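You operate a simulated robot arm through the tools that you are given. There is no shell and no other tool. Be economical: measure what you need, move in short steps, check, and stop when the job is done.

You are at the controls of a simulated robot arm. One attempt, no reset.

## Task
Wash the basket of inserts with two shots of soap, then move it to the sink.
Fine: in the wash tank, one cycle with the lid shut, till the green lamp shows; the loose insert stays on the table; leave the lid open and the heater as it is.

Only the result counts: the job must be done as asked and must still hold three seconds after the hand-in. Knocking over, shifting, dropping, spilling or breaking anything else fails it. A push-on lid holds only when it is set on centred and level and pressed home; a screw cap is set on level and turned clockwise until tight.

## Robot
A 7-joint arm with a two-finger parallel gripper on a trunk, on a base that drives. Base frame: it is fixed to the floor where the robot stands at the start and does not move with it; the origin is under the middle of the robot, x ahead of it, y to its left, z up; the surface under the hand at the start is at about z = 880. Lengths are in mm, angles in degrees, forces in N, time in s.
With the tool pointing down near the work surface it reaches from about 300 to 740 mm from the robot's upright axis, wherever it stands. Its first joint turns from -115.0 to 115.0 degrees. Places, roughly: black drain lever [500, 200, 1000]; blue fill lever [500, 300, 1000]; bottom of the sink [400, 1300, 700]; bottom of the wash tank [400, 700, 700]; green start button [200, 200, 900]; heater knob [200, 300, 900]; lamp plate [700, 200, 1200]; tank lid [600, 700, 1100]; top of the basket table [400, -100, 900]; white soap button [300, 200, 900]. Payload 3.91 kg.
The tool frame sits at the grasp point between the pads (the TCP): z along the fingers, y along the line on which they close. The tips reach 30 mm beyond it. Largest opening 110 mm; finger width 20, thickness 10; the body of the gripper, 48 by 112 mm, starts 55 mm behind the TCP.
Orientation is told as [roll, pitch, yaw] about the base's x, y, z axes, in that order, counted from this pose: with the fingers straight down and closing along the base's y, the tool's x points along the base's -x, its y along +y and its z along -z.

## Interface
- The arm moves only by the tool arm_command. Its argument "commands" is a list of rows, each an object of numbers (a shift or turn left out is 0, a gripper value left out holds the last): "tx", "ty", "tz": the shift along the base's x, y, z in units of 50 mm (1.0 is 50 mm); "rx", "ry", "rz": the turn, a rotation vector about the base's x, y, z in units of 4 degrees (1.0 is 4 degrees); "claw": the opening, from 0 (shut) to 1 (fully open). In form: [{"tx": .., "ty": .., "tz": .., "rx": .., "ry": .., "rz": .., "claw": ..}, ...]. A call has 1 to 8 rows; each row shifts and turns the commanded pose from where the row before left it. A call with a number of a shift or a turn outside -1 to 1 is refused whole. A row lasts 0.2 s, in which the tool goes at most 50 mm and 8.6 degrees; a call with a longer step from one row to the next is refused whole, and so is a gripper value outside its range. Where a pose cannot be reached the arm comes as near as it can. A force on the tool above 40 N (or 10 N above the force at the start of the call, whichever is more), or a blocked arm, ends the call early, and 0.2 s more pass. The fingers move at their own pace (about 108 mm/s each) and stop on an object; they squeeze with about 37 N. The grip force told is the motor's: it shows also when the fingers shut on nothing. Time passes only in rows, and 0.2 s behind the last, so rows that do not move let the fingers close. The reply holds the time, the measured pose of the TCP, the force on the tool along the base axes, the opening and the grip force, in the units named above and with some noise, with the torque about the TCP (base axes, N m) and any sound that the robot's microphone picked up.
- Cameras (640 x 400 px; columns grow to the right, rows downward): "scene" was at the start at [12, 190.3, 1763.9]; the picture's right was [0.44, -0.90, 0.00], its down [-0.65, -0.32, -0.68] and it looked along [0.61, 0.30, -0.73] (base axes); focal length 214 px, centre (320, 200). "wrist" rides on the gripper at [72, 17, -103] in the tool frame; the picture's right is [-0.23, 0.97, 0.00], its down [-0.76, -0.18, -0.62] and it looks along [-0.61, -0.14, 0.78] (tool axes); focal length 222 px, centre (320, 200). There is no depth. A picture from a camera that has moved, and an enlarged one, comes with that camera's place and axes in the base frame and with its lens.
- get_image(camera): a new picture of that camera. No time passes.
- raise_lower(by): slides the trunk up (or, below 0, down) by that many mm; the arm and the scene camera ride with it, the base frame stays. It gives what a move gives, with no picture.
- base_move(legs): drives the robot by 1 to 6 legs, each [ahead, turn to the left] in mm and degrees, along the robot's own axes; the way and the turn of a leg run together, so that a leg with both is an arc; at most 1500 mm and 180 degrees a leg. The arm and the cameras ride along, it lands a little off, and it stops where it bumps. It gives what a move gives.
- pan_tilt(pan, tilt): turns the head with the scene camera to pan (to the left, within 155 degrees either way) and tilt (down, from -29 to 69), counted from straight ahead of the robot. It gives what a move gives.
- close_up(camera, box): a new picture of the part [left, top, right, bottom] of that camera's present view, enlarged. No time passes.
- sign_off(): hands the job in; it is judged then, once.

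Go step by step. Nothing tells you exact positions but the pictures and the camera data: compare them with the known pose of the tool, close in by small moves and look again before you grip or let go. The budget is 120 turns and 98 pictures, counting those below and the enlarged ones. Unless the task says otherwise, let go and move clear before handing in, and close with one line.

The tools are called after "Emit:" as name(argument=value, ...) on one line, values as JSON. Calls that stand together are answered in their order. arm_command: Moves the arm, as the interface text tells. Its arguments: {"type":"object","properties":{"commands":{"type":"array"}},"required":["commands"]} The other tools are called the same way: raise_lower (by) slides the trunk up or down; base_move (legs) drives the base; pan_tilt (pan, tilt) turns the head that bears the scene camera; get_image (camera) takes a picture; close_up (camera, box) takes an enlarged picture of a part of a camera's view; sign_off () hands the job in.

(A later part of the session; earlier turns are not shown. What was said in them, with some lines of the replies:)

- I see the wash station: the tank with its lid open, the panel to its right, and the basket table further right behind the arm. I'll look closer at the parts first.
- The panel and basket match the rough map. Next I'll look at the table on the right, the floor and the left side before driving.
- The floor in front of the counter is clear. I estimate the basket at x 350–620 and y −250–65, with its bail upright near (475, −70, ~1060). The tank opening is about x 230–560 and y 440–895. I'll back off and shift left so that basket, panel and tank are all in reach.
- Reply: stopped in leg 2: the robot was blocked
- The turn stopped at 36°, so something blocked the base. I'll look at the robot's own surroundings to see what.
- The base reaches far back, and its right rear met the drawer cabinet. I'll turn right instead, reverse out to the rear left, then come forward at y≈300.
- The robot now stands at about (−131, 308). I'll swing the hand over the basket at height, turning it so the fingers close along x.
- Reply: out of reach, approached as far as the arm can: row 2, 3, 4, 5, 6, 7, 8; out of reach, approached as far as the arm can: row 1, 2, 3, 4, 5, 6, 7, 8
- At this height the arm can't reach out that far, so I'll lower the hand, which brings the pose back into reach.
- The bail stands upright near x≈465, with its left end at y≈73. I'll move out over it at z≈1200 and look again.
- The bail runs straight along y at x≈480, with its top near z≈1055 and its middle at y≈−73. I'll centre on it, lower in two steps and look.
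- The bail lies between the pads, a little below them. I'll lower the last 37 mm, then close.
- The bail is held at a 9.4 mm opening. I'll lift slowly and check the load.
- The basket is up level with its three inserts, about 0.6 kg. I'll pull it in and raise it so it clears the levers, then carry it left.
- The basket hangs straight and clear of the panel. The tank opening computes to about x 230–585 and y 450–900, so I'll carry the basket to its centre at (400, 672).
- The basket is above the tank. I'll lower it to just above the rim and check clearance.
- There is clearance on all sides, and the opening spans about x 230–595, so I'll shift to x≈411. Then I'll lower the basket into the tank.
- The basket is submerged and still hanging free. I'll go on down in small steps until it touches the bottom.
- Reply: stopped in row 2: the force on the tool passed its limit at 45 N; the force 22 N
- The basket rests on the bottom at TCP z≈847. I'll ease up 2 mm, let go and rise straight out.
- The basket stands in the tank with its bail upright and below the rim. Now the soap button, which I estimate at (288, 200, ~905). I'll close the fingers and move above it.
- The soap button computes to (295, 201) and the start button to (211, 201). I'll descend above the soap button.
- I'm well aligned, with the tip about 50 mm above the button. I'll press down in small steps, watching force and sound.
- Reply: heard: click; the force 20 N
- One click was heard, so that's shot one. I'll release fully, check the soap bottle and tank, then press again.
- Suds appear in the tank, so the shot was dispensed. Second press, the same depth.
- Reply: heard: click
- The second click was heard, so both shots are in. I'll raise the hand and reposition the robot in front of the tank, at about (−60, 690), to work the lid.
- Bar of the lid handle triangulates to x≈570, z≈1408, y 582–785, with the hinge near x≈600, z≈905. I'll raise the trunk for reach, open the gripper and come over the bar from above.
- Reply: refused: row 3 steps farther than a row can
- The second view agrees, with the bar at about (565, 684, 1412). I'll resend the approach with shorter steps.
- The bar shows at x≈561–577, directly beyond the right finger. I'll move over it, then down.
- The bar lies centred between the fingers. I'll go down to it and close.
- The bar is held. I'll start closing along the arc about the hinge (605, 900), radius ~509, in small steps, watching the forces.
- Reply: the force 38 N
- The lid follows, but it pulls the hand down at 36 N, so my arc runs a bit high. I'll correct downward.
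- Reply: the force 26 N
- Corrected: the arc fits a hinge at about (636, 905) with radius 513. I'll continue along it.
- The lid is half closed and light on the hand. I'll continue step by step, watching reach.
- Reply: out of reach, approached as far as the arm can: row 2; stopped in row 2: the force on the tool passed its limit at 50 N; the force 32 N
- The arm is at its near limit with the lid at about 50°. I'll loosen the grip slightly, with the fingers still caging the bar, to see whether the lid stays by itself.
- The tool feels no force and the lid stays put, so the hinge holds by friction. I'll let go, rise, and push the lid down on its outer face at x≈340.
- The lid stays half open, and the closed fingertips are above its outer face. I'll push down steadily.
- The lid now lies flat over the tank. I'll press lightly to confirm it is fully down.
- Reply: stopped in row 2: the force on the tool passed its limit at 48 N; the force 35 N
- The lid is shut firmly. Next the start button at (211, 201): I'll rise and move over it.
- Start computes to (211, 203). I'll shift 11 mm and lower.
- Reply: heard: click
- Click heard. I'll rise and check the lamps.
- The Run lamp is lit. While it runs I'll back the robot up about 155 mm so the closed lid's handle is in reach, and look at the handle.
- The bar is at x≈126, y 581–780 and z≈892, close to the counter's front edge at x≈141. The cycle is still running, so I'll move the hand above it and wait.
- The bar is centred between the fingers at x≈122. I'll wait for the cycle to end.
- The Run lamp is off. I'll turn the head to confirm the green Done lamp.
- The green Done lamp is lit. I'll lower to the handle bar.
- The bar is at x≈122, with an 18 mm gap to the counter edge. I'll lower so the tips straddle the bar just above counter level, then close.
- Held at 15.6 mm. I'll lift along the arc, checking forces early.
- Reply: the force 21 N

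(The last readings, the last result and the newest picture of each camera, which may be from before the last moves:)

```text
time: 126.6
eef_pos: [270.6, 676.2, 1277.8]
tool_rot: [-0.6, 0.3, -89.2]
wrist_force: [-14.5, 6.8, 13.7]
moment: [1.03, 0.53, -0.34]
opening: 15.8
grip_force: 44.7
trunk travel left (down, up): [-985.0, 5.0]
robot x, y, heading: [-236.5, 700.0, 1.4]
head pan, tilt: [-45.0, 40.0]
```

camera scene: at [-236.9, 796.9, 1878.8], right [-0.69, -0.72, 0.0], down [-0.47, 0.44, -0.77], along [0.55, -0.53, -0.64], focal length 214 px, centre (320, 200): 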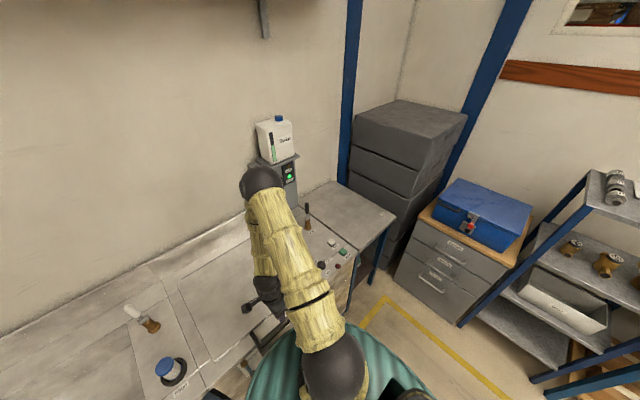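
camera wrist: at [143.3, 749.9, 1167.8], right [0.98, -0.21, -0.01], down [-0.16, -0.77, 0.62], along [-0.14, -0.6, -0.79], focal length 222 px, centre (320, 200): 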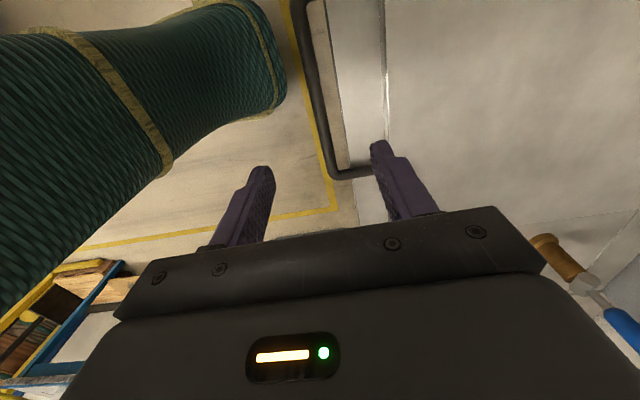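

Emit:
arm_command(commands=[{"tx": 0.63, "tz": 0.64}, {"tx": 0.712, "tz": 0.546}, {"tx": 0.756, "tz": 0.482}, {}])

Emit:
get_image(camera="wrist")

```text
time: 127.6
eef_pos: [376.3, 678.0, 1362.4]
tool_rot: [-0.6, 0.4, -89.1]
wrist_force: [-1.8, 8.0, 4.7]
moment: [0.21, -0.06, -0.42]
opening: 15.5
grip_force: 45.3
trunk travel left (down, up): [-985.0, 5.0]
robot x, y, heading: [-234.5, 707.3, 1.4]
head pan, tilt: [-45.0, 40.0]
```

```text
29 pictures are left
camera wrist: at [394.4, 749.2, 1466.5], right [0.98, -0.21, -0.01], down [-0.16, -0.77, 0.62], along [-0.14, -0.6, -0.78], focal length 222 px, centre (320, 200)
```

wrist: 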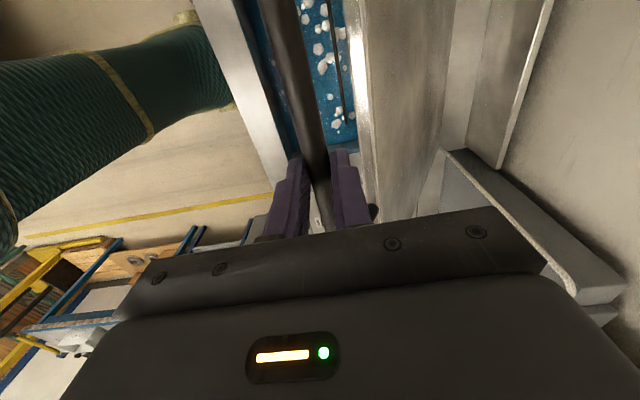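

Emit:
arm_command(commands=[{"tx": 0.796, "tz": 0.414}, {"tx": 0.83, "tz": 0.343}, {}])

```text
time: 128.4
eef_pos: [457.0, 677.7, 1399.7]
tool_rot: [-0.5, 0.4, -89.2]
wrist_force: [-3.9, 3.0, 11.9]
moment: [-0.1, -0.11, -0.42]
opening: 15.6
grip_force: 44.9
trunk travel left (down, up): [-985.0, 5.0]
robot x, y, heading: [-235.5, 701.5, 1.2]
head pan, tilt: [-45.0, 40.0]
```

Emit:
arm_command(commands=[{"tx": 0.85, "tz": 0.28}, {}])

```text
time: 128.8
eef_pos: [469.2, 677.3, 1400.8]
tool_rot: [-3.1, 1.1, -90.0]
wrist_force: [-4.5, 0.9, 12.7]
moment: [0.91, 0.34, 0.24]
opening: 15.6
grip_force: 44.8
out of reach, approached as far as the arm can: row 1
trunk travel left (down, up): [-985.0, 5.0]
robot x, y, heading: [-238.1, 703.0, 1.3]
head pan, tilt: [-45.0, 40.0]
stopped in row 1: the force on the tool passed its limit at 92 N (the readings are from after the stop); the commanded pose is now the measured one
```

The arm is at its reach limit with the lid about 70° open. I'll open the fingers to a loose cage around the bar, then drive the robot forward gently so the finger carries the bar along.

Emit:
arm_command(commands=[{"claw": 0.35}, {"claw": 0.35}, {"tz": 0.1}])

Emit:
base_move(legs=[[80, 0]])

Emit:
get_image(camera="wrist")

```text
time: 129.6
eef_pos: [470.2, 675.2, 1402.5]
tool_rot: [-3.2, 1.0, -90.0]
wrist_force: [-0.4, 0.9, 0.3]
moment: [0.01, 0.01, 0.03]
opening: 38.5
grip_force: 0.1
trunk travel left (down, up): [-985.0, 5.0]
robot x, y, heading: [-235.9, 702.9, 1.3]
head pan, tilt: [-45.0, 40.0]
```

```text
time: 130.7
eef_pos: [549.8, 677.6, 1403.0]
tool_rot: [-3.3, 1.0, -90.0]
wrist_force: [0.8, 0.0, 0.6]
moment: [-0.01, 0.06, 0.01]
opening: 38.6
grip_force: 0.0
trunk travel left (down, up): [-985.0, 5.0]
robot x, y, heading: [-157.0, 706.0, 1.3]
head pan, tilt: [-45.0, 40.0]
```

```text
28 pictures are left
camera wrist: at [574.1, 747.5, 1506.3], right [0.97, -0.23, -0.06], down [-0.14, -0.77, 0.62], along [-0.19, -0.59, -0.78], focal length 222 px, centre (320, 200)
```

wrist: 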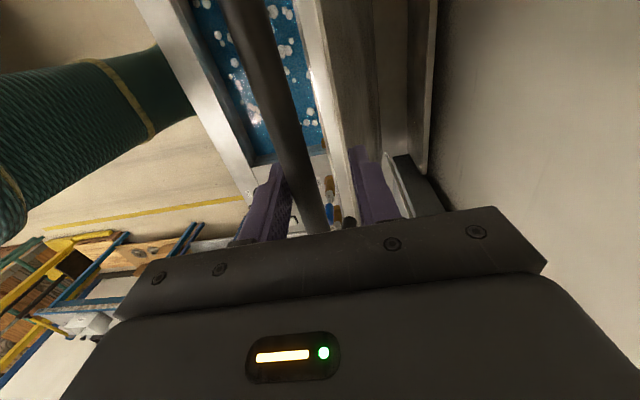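

The bar is now at about x≈548, against 570 originally. One more small nudge, then I'll release and rise.

Emit:
base_move(legs=[[28, 0]])

Emit:
arm_command(commands=[{"claw": 0.5}, {"claw": 0.5}, {}])

Emit:
get_image(camera="wrist")

```text
time: 131.5
eef_pos: [577.7, 677.0, 1402.7]
tool_rot: [-3.3, 1.0, -90.0]
wrist_force: [1.1, 1.0, -0.2]
moment: [-0.01, -0.01, -0.02]
opening: 38.5
grip_force: 0.1
trunk travel left (down, up): [-985.0, 5.0]
robot x, y, heading: [-128.9, 707.0, 1.3]
head pan, tilt: [-45.0, 40.0]
```

```text
time: 132.3
eef_pos: [576.9, 678.5, 1403.5]
tool_rot: [-3.3, 1.0, -90.0]
wrist_force: [-0.1, 0.3, -0.6]
moment: [0.02, -0.02, -0.03]
opening: 55.2
grip_force: 0.0
trunk travel left (down, up): [-985.0, 5.0]
robot x, y, heading: [-126.9, 704.0, 1.6]
head pan, tilt: [-45.0, 40.0]
```

```text
27 pictures are left
camera wrist: at [599.9, 748.4, 1507.0], right [0.97, -0.23, -0.06], down [-0.14, -0.77, 0.62], along [-0.19, -0.59, -0.78], focal length 222 px, centre (320, 200)
```

wrist: 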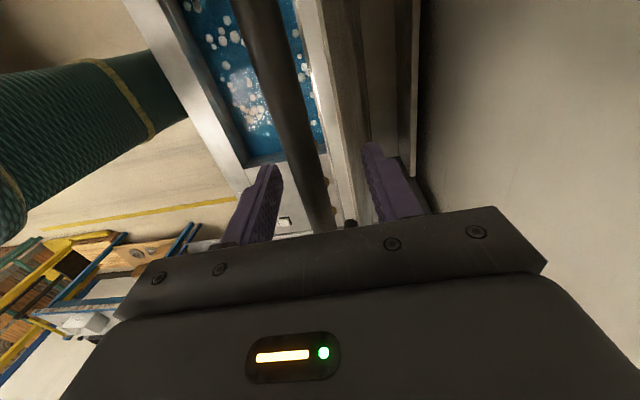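

The lid is back at its original open position. I'll open the fingers wide, pull back a little inside the cage to regain reach, and lift clear of the bar.

Emit:
arm_command(commands=[{"claw": 1}, {"claw": 1}, {"tx": -0.25}, {"tx": -0.25, "tz": 0.2}, {"tz": 0.4}, {"tz": 0.4}, {}])

Emit:
get_image(camera="wrist")

```text
time: 133.9
eef_pos: [552.9, 678.3, 1453.7]
tool_rot: [-3.3, 0.9, -90.1]
wrist_force: [0.0, -0.2, 0.6]
moment: [0.02, -0.01, 0.01]
opening: 110.0
grip_force: 0.0
trunk travel left (down, up): [-985.0, 5.0]
robot x, y, heading: [-130.4, 706.5, 1.4]
head pan, tilt: [-45.0, 40.0]
```

```text
26 pictures are left
camera wrist: at [576.3, 749.0, 1557.6], right [0.97, -0.23, -0.06], down [-0.14, -0.77, 0.62], along [-0.19, -0.59, -0.78], focal length 222 px, centre (320, 200)
```

wrist: 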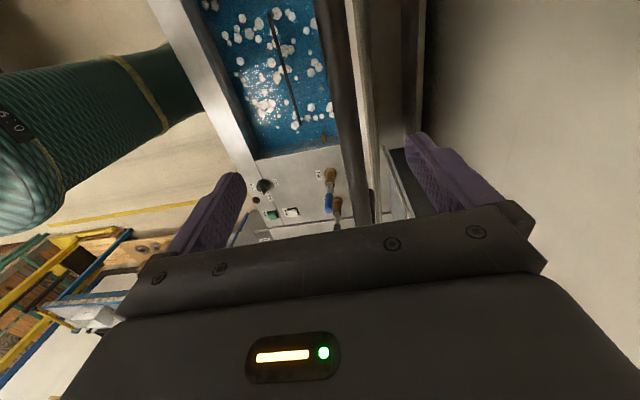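

The fingers are clear above the bar and the lid stands open. I'll rise a bit more, level the tool, and go back over the basket handle at (411, 673).

Emit:
arm_command(commands=[{"tz": 0.4, "tx": -0.1}, {"tx": -0.7, "tz": 0.2}, {"tx": -0.8, "rx": 0.41}, {"tx": -0.8, "rx": 0.41, "ry": -0.2}, {"tx": -0.4, "claw": 0.6}, {"tz": -0.9}, {"tz": -0.9}, {"tz": -0.9}])

Emit:
pan_tilt(pan=15, tilt=45)

Emit:
get_image(camera="scene")

Emit:
get_image(camera="wrist")

```text
time: 135.7
eef_pos: [413.6, 679.2, 1350.0]
tool_rot: [-2.5, 4.3, -89.9]
wrist_force: [0.3, 0.1, 0.2]
moment: [-0.05, 0.04, -0.01]
opening: 66.1
grip_force: 0.1
trunk travel left (down, up): [-985.0, 5.0]
robot x, y, heading: [-125.4, 705.0, 1.2]
head pan, tilt: [-45.0, 40.0]
```

```text
time: 137.0
eef_pos: [412.0, 678.4, 1350.2]
tool_rot: [-2.5, 4.3, -90.0]
wrist_force: [0.5, -0.1, 0.6]
moment: [-0.01, -0.03, 0.02]
opening: 65.8
grip_force: 0.0
trunk travel left (down, up): [-985.0, 5.0]
robot x, y, heading: [-128.4, 705.7, 1.4]
head pan, tilt: [15.0, 45.0]
```

```text
25 pictures are left
camera scene: at [-113.4, 881.0, 1871.5], right [0.28, -0.96, 0.0], down [-0.68, -0.2, -0.71], along [0.68, 0.2, -0.71], focal length 214 px, centre (320, 200)
```

scene: 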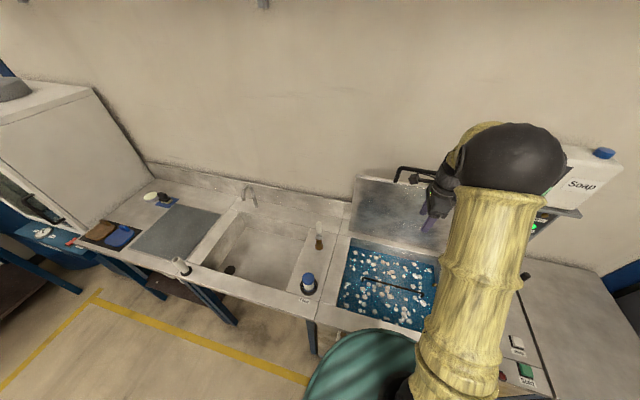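

```text
24 pictures are left
camera wrist: at [434.0, 743.1, 1458.6], right [0.97, -0.22, -0.06], down [-0.15, -0.81, 0.57], along [-0.18, -0.55, -0.82], focal length 222 px, centre (320, 200)
```

wrist: 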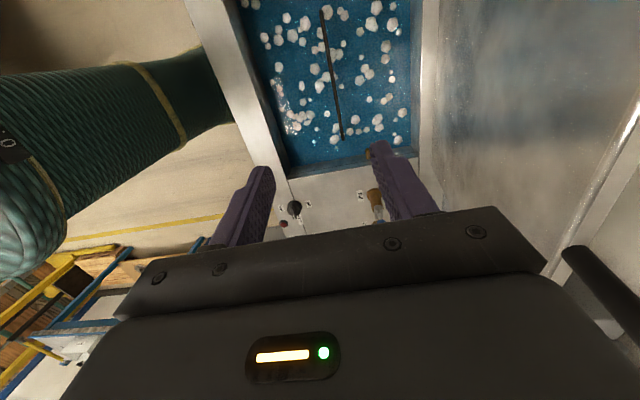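

I over-corrected the tilt axis. The readings show which axes to use, so I'll level properly while descending over the handle at (411, 668).

Emit:
arm_command(commands=[{"rx": -0.54, "ry": -0.31, "ty": -0.1}, {"rx": -0.53, "ry": -0.31, "ty": -0.1}, {"tz": -0.9}, {"tz": -0.9}, {"tz": -0.9}, {"tz": -0.9}, {"tz": -0.9}, {"tz": -0.9}])

Emit:
arm_command(commands=[{"tz": -0.9}, {"tz": -0.9}, {"tz": -0.5}, {}])

Emit:
get_image(camera="wrist")

```text
time: 138.8
eef_pos: [413.5, 667.5, 1076.7]
tool_rot: [0.1, 0.0, -89.8]
wrist_force: [-0.7, -0.2, -0.1]
moment: [0.0, 0.02, -0.03]
opening: 66.1
grip_force: 0.1
trunk travel left (down, up): [-985.0, 5.0]
robot x, y, heading: [-130.0, 705.8, 1.3]
head pan, tilt: [15.0, 45.0]
```

```text
time: 139.8
eef_pos: [410.6, 668.6, 960.9]
tool_rot: [0.0, 0.0, -90.0]
wrist_force: [0.1, -0.2, 0.1]
moment: [-0.05, 0.02, 0.0]
opening: 66.0
grip_force: 0.0
trunk travel left (down, up): [-985.0, 5.0]
robot x, y, heading: [-131.8, 704.7, 1.4]
head pan, tilt: [15.0, 45.0]
```

```text
23 pictures are left
camera wrist: at [427.3, 741.9, 1065.6], right [0.97, -0.23, 0.0], down [-0.18, -0.76, 0.62], along [-0.14, -0.61, -0.78], focal length 222 px, centre (320, 200)
```

wrist: 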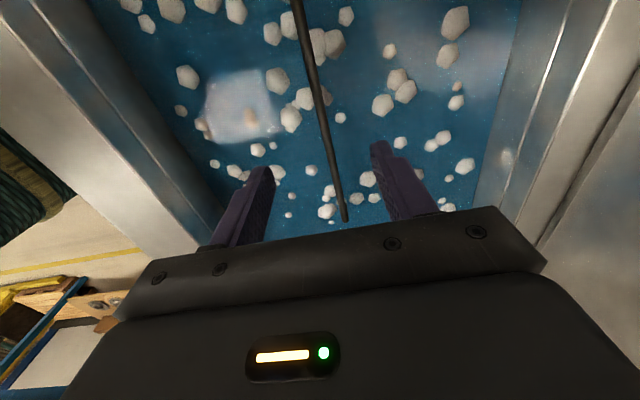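

Aligned. I'll lower to z≈848 and grip the bail.

Emit:
arm_command(commands=[{"tz": -0.8}, {"tz": -0.8}, {"tz": -0.65}, {"claw": 0}, {"claw": 0}, {"claw": 0}, {}])

Emit:
arm_command(commands=[{"tz": 0.3}, {"tz": 0.5}, {"tz": 0.5}, {}])

Emit:
get_image(camera="wrist")

```text
time: 141.4
eef_pos: [411.7, 668.5, 851.0]
tool_rot: [-0.1, 0.0, -89.9]
wrist_force: [-0.8, -0.3, -0.4]
moment: [0.01, -0.03, -0.01]
opening: 9.3
grip_force: 37.0
trunk travel left (down, up): [-985.0, 5.0]
robot x, y, heading: [-129.0, 707.5, 1.4]
head pan, tilt: [15.0, 45.0]
```

```text
time: 142.4
eef_pos: [412.6, 667.1, 913.7]
tool_rot: [-0.1, 0.0, -89.8]
wrist_force: [-0.1, 0.2, -4.8]
moment: [0.04, -0.03, 0.0]
opening: 9.4
grip_force: 37.3
trunk travel left (down, up): [-985.0, 5.0]
robot x, y, heading: [-124.8, 705.5, 1.3]
head pan, tilt: [15.0, 45.0]
```

```text
22 pictures are left
camera wrist: at [430.1, 739.7, 1017.8], right [0.97, -0.22, 0.0], down [-0.17, -0.76, 0.62], along [-0.14, -0.61, -0.78], focal length 222 px, centre (320, 200)
```

wrist: 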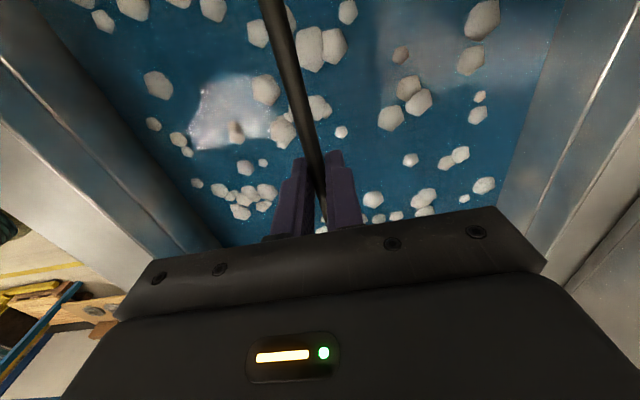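

The basket is held and hanging level. I'll lift it straight out of the tank to about z 1250.

Emit:
arm_command(commands=[{"tz": 0.7}, {"tz": 0.8}, {"tz": 0.8}, {"tz": 0.8}, {"tz": 0.8, "tx": -0.1}, {"tz": 0.8, "tx": -0.2}, {"tz": 0.8, "tx": -0.2}, {"tz": 0.8}])

Emit:
arm_command(commands=[{"tz": 0.4}, {}, {}, {}, {}, {}, {}, {}])

Emit:
get_image(camera="wrist")

Emit:
get_image(camera="scene")

```text
time: 144.2
eef_pos: [384.9, 667.4, 1233.5]
tool_rot: [0.0, 0.0, -89.9]
wrist_force: [0.3, 0.3, -5.8]
moment: [0.09, -0.02, -0.02]
opening: 9.4
grip_force: 36.8
trunk travel left (down, up): [-985.0, 5.0]
robot x, y, heading: [-124.4, 704.8, 1.4]
head pan, tilt: [15.0, 45.0]
```

```text
time: 146.0
eef_pos: [388.2, 667.2, 1251.7]
tool_rot: [-0.1, 0.1, -89.9]
wrist_force: [0.7, -0.6, -5.8]
moment: [0.03, -0.06, 0.02]
opening: 9.5
grip_force: 37.3
trunk travel left (down, up): [-985.0, 5.0]
robot x, y, heading: [-128.5, 705.8, 1.5]
head pan, tilt: [15.0, 45.0]
```

```text
21 pictures are left
camera wrist: at [404.6, 740.1, 1356.0], right [0.97, -0.22, 0.0], down [-0.18, -0.76, 0.62], along [-0.14, -0.61, -0.78], focal length 222 px, centre (320, 200)
```

wrist: 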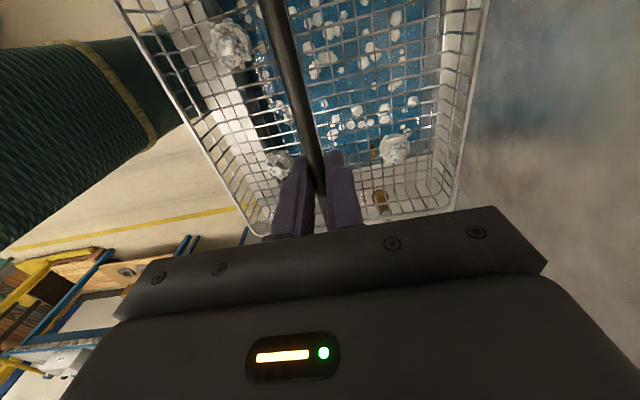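

```text
20 pictures are left
camera scene: at [-112.9, 881.1, 1871.5], right [0.28, -0.96, 0.0], down [-0.68, -0.2, -0.71], along [0.68, 0.2, -0.71], focal length 214 px, centre (320, 200)
```

scene: 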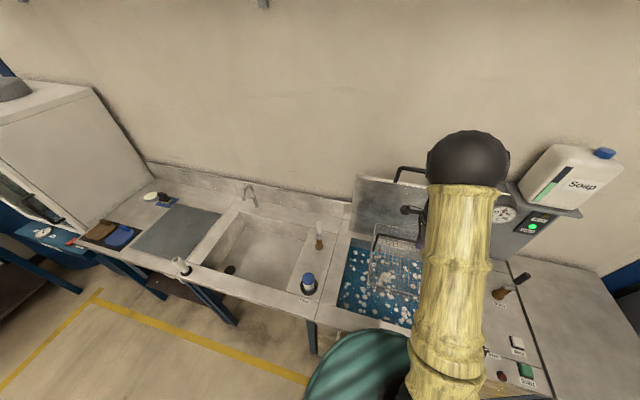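

The washed basket with its three inserts is clear of the tank and the green lamp is on. I'll drive to about (−150, 1200) in front of the sink, backing off first and keeping the basket high.

Emit:
base_move(legs=[[-200, 0], [0, 68], [526, 0], [0, -69]])

Emit:
get_image(camera="scene")

Emit:
get_image(camera="wrist")

```text
time: 159.5
eef_pos: [365.5, 1159.6, 1253.7]
tool_rot: [0.0, -0.1, -89.5]
wrist_force: [-6.3, 11.4, 1.8]
moment: [1.13, 0.2, 0.88]
opening: 15.0
grip_force: 37.1
trunk travel left (down, up): [-985.0, 5.0]
robot x, y, heading: [-145.8, 1190.3, 1.8]
head pan, tilt: [15.0, 45.0]
```

```text
19 pictures are left
camera scene: at [-136.3, 1371.4, 1871.3], right [0.29, -0.96, 0.0], down [-0.68, -0.2, -0.71], along [0.68, 0.2, -0.71], focal length 214 px, centre (320, 200)
```

scene: 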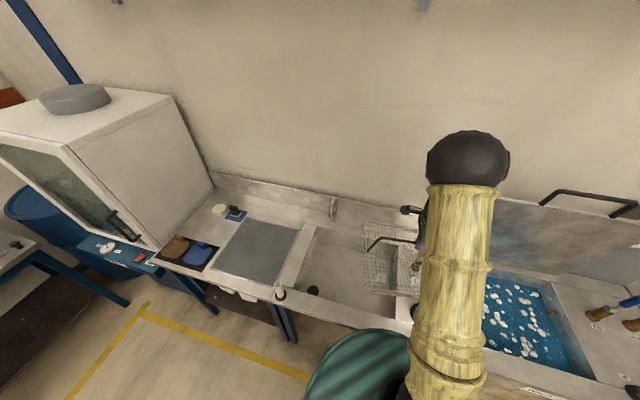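

```text
18 pictures are left
camera wrist: at [382.6, 1232.7, 1356.6], right [0.98, -0.22, 0.0], down [-0.17, -0.76, 0.62], along [-0.14, -0.61, -0.78], focal length 222 px, centre (320, 200)
```

wrist: 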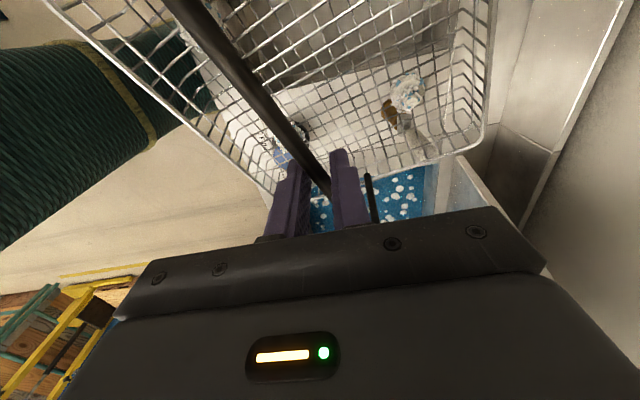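

The basket has turned in the grip and there is some contact force, so something caught during the swing. I'll look closely before doing anything.

Emit:
close_up(camera="scene", box=[320, 170, 560, 340])

Emit:
close_up(camera="wrist", box=[200, 0, 500, 240])

```text
2.35 times, centred on (440, 255) of scene
camera zoom: at [-136.3, 1371.4, 1871.3], right [0.29, -0.96, 0.0], down [-0.68, -0.2, -0.71], along [0.68, 0.2, -0.71], focal length 505 px, centre (38, 71)
```

zoom: 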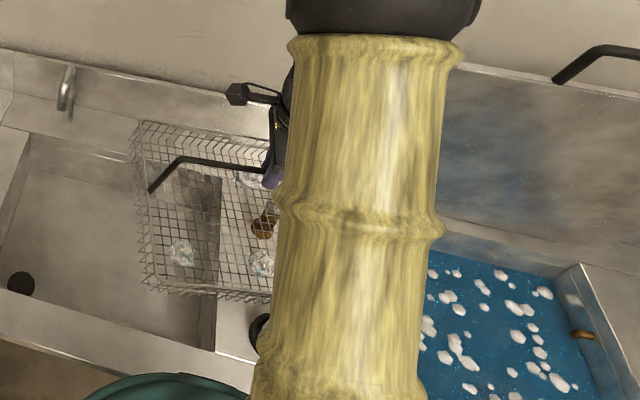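

```text
1.67 times, centred on (350, 120) of wrist
camera zoom: at [382.6, 1232.7, 1356.6], right [0.98, -0.22, 0.0], down [-0.17, -0.76, 0.62], along [-0.14, -0.61, -0.78], focal length 370 px, centre (270, 333)
```

zoom: 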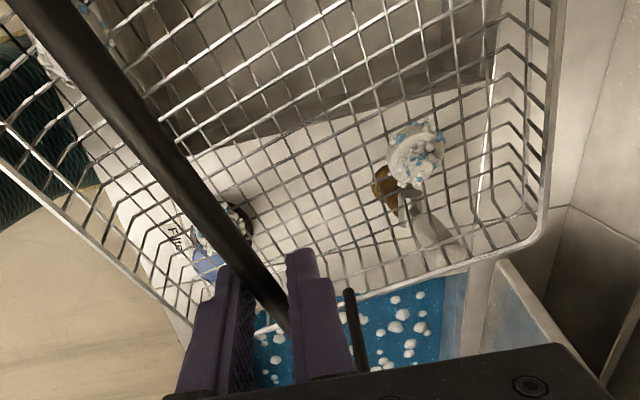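

The bail has turned about 11–15° between the pads, but all seems held. I'll wait a moment and read the forces again.

Emit:
arm_command(commands=[{}, {}, {}])

Emit:
pan_tilt(pan=-30, tilt=45)

Emit:
get_image(camera="scene")

```text
time: 160.3
eef_pos: [365.9, 1160.4, 1252.9]
tool_rot: [-0.1, 0.0, -89.5]
wrist_force: [-5.1, 10.4, -1.0]
moment: [1.26, 0.18, 0.94]
opening: 14.1
grip_force: 37.2
trunk travel left (down, up): [-985.0, 5.0]
robot x, y, heading: [-152.2, 1194.2, 1.4]
head pan, tilt: [15.0, 45.0]
```

```text
time: 161.4
eef_pos: [366.7, 1159.7, 1252.6]
tool_rot: [0.0, -0.1, -89.5]
wrist_force: [-4.6, 9.3, 0.3]
moment: [1.05, 0.07, 0.85]
opening: 14.0
grip_force: 36.5
trunk travel left (down, up): [-985.0, 5.0]
robot x, y, heading: [-149.7, 1192.2, 1.7]
head pan, tilt: [-30.0, 45.0]
```

```text
15 pictures are left
camera scene: at [-142.0, 1309.3, 1871.4], right [-0.47, -0.88, 0.0], down [-0.62, 0.33, -0.71], along [0.62, -0.34, -0.71], focal length 214 px, centre (320, 200)
```

scene: 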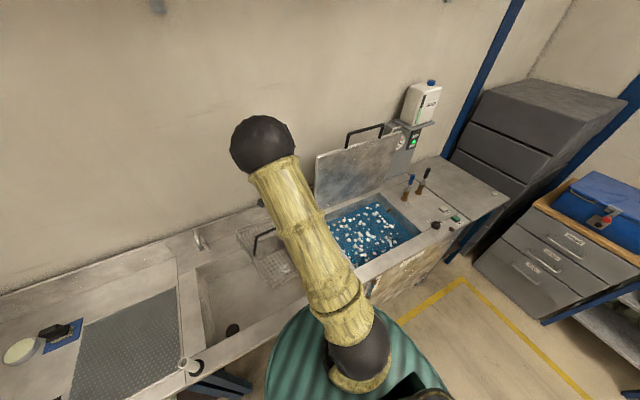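

The white-handled valve at about (480, 1062) stands taller than I assumed, nearly z 1100, and the basket's underside is resting against its lever. I'll lift straight up to free it.

Emit:
arm_command(commands=[{"tz": 0.4}, {"tz": 0.6}, {"tz": 0.6}, {"tz": 0.6}, {}])

Emit:
get_image(camera="wrist")

```text
time: 162.6
eef_pos: [368.1, 1157.8, 1364.3]
tool_rot: [-0.1, 0.0, -89.5]
wrist_force: [0.4, 0.1, -6.2]
moment: [-0.12, -0.05, 0.01]
opening: 9.3
grip_force: 37.2
trunk travel left (down, up): [-985.0, 5.0]
robot x, y, heading: [-149.8, 1194.0, 1.6]
head pan, tilt: [-30.0, 45.0]
```

```text
14 pictures are left
camera wrist: at [384.4, 1229.8, 1466.2], right [0.98, -0.22, 0.0], down [-0.17, -0.76, 0.62], along [-0.14, -0.61, -0.78], focal length 222 px, centre (320, 200)
```

wrist: 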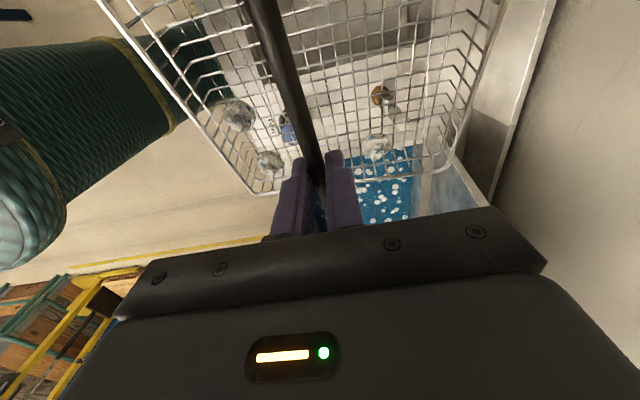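

It's freed: the bail realigned to a 9.3 mm opening and all three inserts are in. I'll carry it over the sink at this height and inspect the valve.

Emit:
arm_command(commands=[{"ty": 0.5}, {"ty": 0.7, "tx": 0.06}, {"ty": 0.7, "tx": 0.06}, {"ty": 0.7, "tx": 0.06}, {"ty": 0.7, "tx": 0.06}, {"ty": 0.3}, {}])

Emit:
get_image(camera="scene")

Emit:
get_image(camera="wrist")

```text
time: 164.2
eef_pos: [379.4, 1339.1, 1361.2]
tool_rot: [-0.1, 0.0, -89.6]
wrist_force: [0.6, 0.1, -5.2]
moment: [-0.08, -0.02, 0.0]
opening: 9.0
grip_force: 37.0
trunk travel left (down, up): [-985.0, 5.0]
robot x, y, heading: [-146.6, 1189.4, 1.7]
head pan, tilt: [-30.0, 45.0]
```

```text
13 pictures are left
camera scene: at [-140.2, 1307.1, 1871.5], right [-0.47, -0.88, 0.0], down [-0.62, 0.33, -0.71], along [0.62, -0.34, -0.71], focal length 214 px, centre (320, 200)
```

scene: 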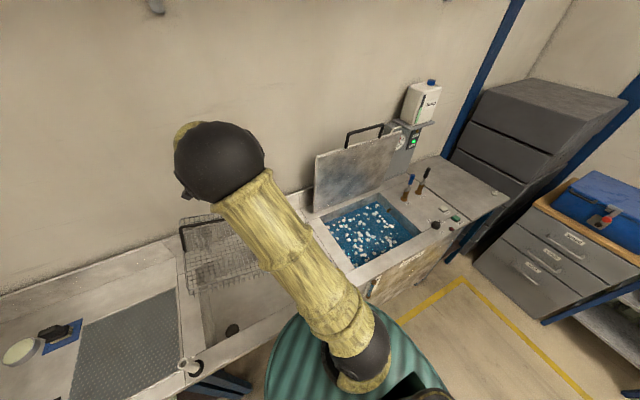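

```text
12 pictures are left
camera wrist: at [396.4, 1411.0, 1465.1], right [0.98, -0.22, 0.0], down [-0.17, -0.76, 0.62], along [-0.14, -0.61, -0.78], focal length 222 px, centre (320, 200)
```

wrist: 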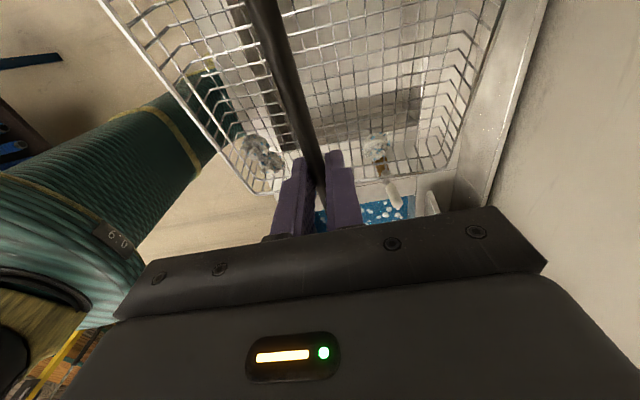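

Emit:
close_up(camera="wrist", box=[180, 60, 460, 240])

```text
2.22 times, centred on (320, 150) of wrist
camera zoom: at [396.4, 1411.0, 1465.1], right [0.98, -0.22, 0.0], down [-0.17, -0.76, 0.62], along [-0.14, -0.61, -0.78], focal length 494 px, centre (320, 311)
```

zoom: 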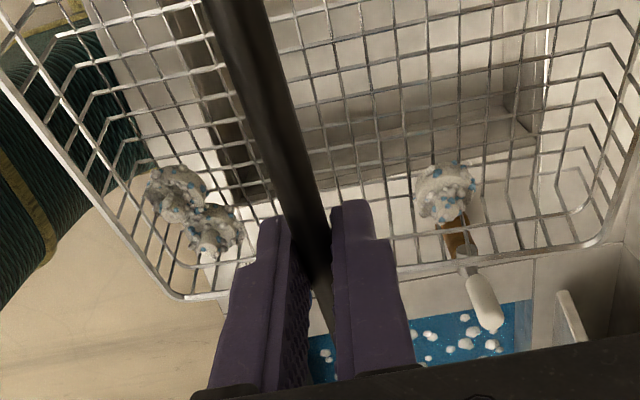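

All three inserts are in the basket. The valve's white handle tip computes to about (494, 1054, 1070), still upright as at the start. I'll lower over the sink, centred at (393, 1345), to just above the rim.

Emit:
arm_command(commands=[{"tx": 0.14, "ty": 0.06, "tz": -0.5}, {"tx": 0.14, "ty": 0.06, "tz": -0.8}, {"tz": -0.9}, {"tz": -0.9}, {"tz": -0.9}, {"tz": -0.8}, {"tz": -0.6}, {}])

Emit:
pan_tilt(pan=10, tilt=55)

Emit:
get_image(camera="wrist")

Emit:
get_image(camera="scene")

```text
time: 166.0
eef_pos: [390.6, 1345.9, 1090.5]
tool_rot: [0.1, 0.0, -89.5]
wrist_force: [-0.5, 0.0, -6.0]
moment: [-0.06, -0.03, -0.03]
opening: 9.3
grip_force: 37.3
trunk travel left (down, up): [-985.0, 5.0]
robot x, y, heading: [-147.5, 1190.4, 1.7]
head pan, tilt: [-30.0, 45.0]
```

```text
time: 167.1
eef_pos: [390.2, 1345.9, 1091.1]
tool_rot: [-0.1, 0.0, -89.5]
wrist_force: [0.3, 0.6, -6.0]
moment: [-0.11, 0.0, -0.03]
opening: 9.4
grip_force: 36.8
trunk travel left (down, up): [-985.0, 5.0]
robot x, y, heading: [-149.7, 1192.0, 1.7]
head pan, tilt: [10.0, 55.0]
```

```text
10 pictures are left
camera wrist: at [407.9, 1418.4, 1195.4], right [0.98, -0.22, 0.0], down [-0.17, -0.76, 0.62], along [-0.14, -0.61, -0.78], focal length 222 px, centre (320, 200)
```

wrist: 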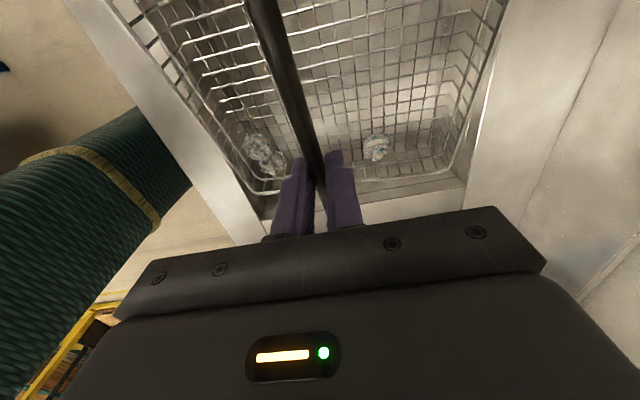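

```text
9 pictures are left
camera scene: at [-141.1, 1360.3, 1858.1], right [0.2, -0.98, 0.0], down [-0.8, -0.17, -0.57], along [0.56, 0.12, -0.82], focal length 214 px, centre (320, 200)
```

scene: 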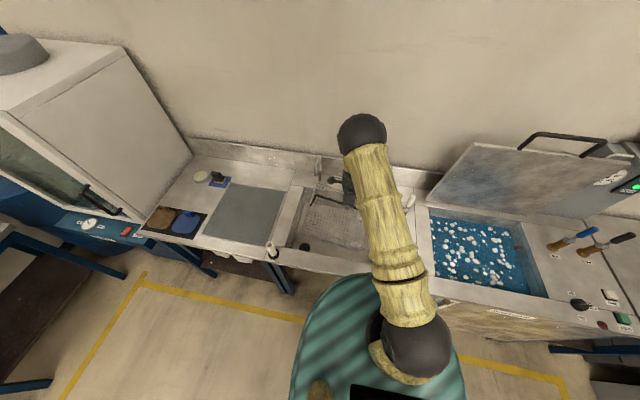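

The basket is over the sink opening with clearance around. I'll lower it in.

Emit:
arm_command(commands=[{"tz": -0.6}, {"tz": -0.6}, {"tz": -0.6}, {"tz": -0.6}, {"tz": -0.6}, {"tz": -0.5}, {}])

Emit:
arm_command(commands=[{"tz": -0.25}, {"tz": -0.25}, {"tz": -0.2}, {}])

Emit:
get_image(camera="wrist")

```text
time: 168.7
eef_pos: [391.5, 1343.0, 916.5]
tool_rot: [0.0, 0.0, -89.5]
wrist_force: [-0.1, 4.3, 5.1]
moment: [-0.55, 0.0, -0.04]
opening: 9.6
grip_force: 37.2
trunk travel left (down, up): [-985.0, 5.0]
robot x, y, heading: [-148.5, 1192.7, 1.7]
head pan, tilt: [10.0, 55.0]
```

```text
time: 169.4
eef_pos: [395.0, 1343.2, 896.9]
tool_rot: [0.4, 0.2, -89.5]
wrist_force: [-11.1, -3.1, 30.0]
moment: [0.12, 0.11, -0.05]
opening: 9.6
grip_force: 36.9
trunk travel left (down, up): [-985.0, 5.0]
robot x, y, heading: [-147.9, 1194.9, 1.9]
head pan, tilt: [10.0, 55.0]
stopped in row 3: the force on the tool passed its limit at 49 N (the readings are from after the stop); the commanded pose is now the measured one
```

```text
8 pictures are left
camera wrist: at [411.6, 1415.8, 1000.2], right [0.98, -0.22, 0.01], down [-0.18, -0.76, 0.62], along [-0.13, -0.61, -0.78], focal length 222 px, centre (320, 200)
```

wrist: 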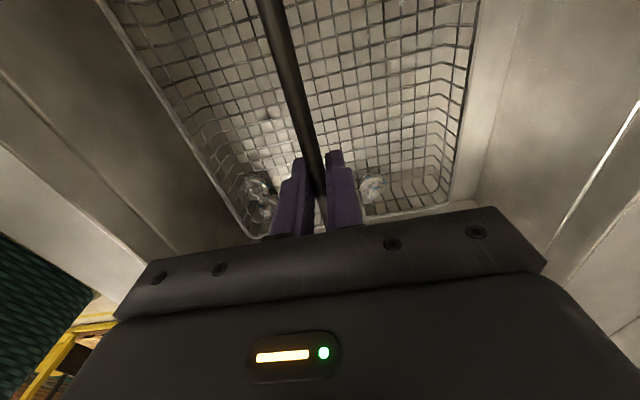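

The basket sits on the sink floor, clear of the walls. I'll relieve the pressure, let go and rise straight up.

Emit:
arm_command(commands=[{"tz": 0.04}, {"claw": 0.2}, {"claw": 0.4}, {"claw": 0.4}, {"tz": 0.3}, {"tz": 0.7}, {"tz": 0.9}, {"tz": 0.9}])

Emit:
get_image(camera="wrist")

```text
time: 171.2
eef_pos: [395.9, 1340.9, 1034.8]
tool_rot: [0.4, 0.1, -89.5]
wrist_force: [0.0, -0.5, -0.8]
moment: [-0.02, 0.01, 0.03]
opening: 44.0
grip_force: 0.1
trunk travel left (down, up): [-985.0, 5.0]
robot x, y, heading: [-145.4, 1193.9, 1.5]
head pan, tilt: [10.0, 55.0]
```

```text
7 pictures are left
camera wrist: at [412.2, 1413.8, 1139.9], right [0.98, -0.22, 0.0], down [-0.17, -0.76, 0.62], along [-0.13, -0.61, -0.78], focal length 222 px, centre (320, 200)
```

wrist: 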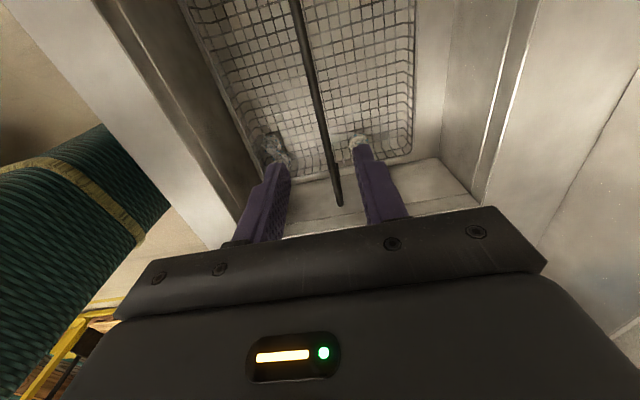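

The basket stands flat in the sink. I'll raise the hand clear and take a final look at the whole station.

Emit:
arm_command(commands=[{"tz": 0.9}, {"tz": 0.9}, {"tz": 0.9}, {"tz": 0.9}, {"tz": 0.9}, {"tz": 0.9}])

Emit:
pan_tilt(pan=-35, tilt=45)

Emit:
get_image(camera="scene")

Emit:
get_image(camera="wrist")

```text
time: 172.6
eef_pos: [395.2, 1342.0, 1306.9]
tool_rot: [0.3, 0.1, -89.7]
wrist_force: [-0.5, -0.5, 0.0]
moment: [0.04, 0.0, 0.02]
opening: 44.0
grip_force: 0.0
trunk travel left (down, up): [-985.0, 5.0]
robot x, y, heading: [-147.1, 1194.0, 1.6]
head pan, tilt: [10.0, 55.0]
```

```text
time: 173.7
eef_pos: [397.3, 1343.7, 1304.3]
tool_rot: [0.3, 0.1, -89.5]
wrist_force: [0.3, -0.4, 0.8]
moment: [0.02, 0.0, 0.01]
opening: 43.9
grip_force: 0.1
trunk travel left (down, up): [-985.0, 5.0]
robot x, y, heading: [-148.8, 1188.2, 1.5]
head pan, tilt: [-35.0, 45.0]
```

```text
6 pictures are left
camera scene: at [-144.1, 1301.2, 1871.5], right [-0.55, -0.84, 0.0], down [-0.59, 0.39, -0.71], along [0.59, -0.39, -0.71], focal length 214 px, centre (320, 200)
```

scene: 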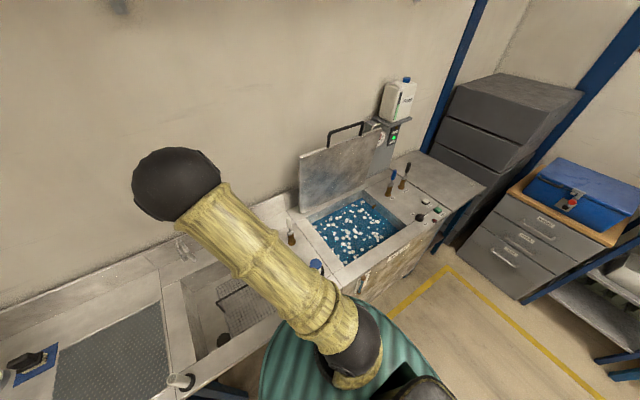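

```text
5 pictures are left
camera wrist: at [413.8, 1416.3, 1409.3], right [0.98, -0.22, 0.0], down [-0.17, -0.76, 0.62], along [-0.13, -0.61, -0.78], focal length 222 px, centre (320, 200)
```

wrist: 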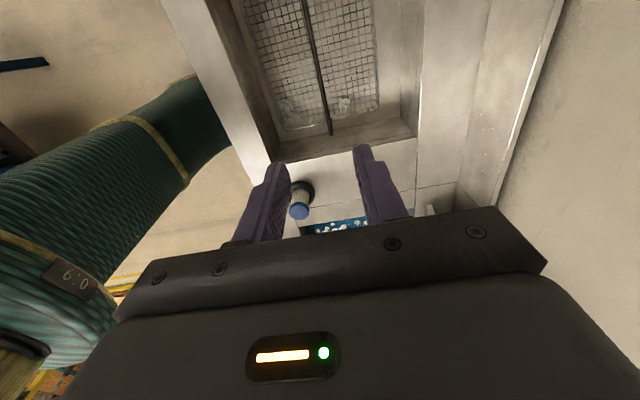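

Emit:
close_up(camera="scene", box=[270, 110, 500, 290])

```text
2.22 times, centred on (385, 200) of scene
camera zoom: at [-144.1, 1301.2, 1871.5], right [-0.55, -0.84, 0.0], down [-0.59, 0.39, -0.71], along [0.59, -0.39, -0.71], focal length 477 px, centre (176, 200)
```

zoom: 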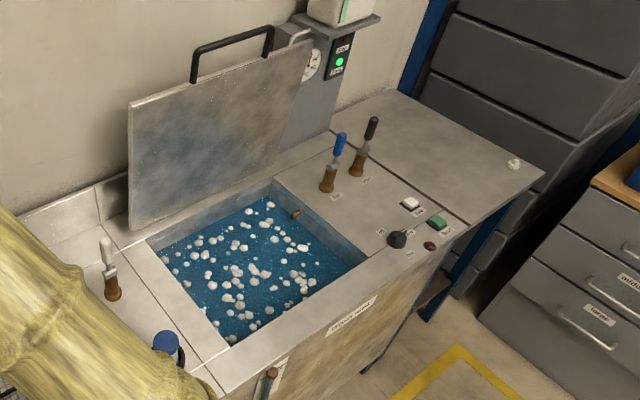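

Everything checks out: the lid is open, the green lamp is on, the loose insert is on the table, and the levers, knob, filter and valve look the same as at the start. The basket stands in the sink with the hand clear, so I'm handing in.

Emit:
sign_off()

```text
The job is handed in.
```

The basket was washed with two shots of soap for one full cycle with the lid shut until the green lamp showed, and it now stands in the sink with its three inserts. The lid is open, the heater is unchanged, and the loose insert is still on the table. On the way to the sink, the basket caught the white-handled valve beside it; I lifted it clear, and the valve looks upright as before.
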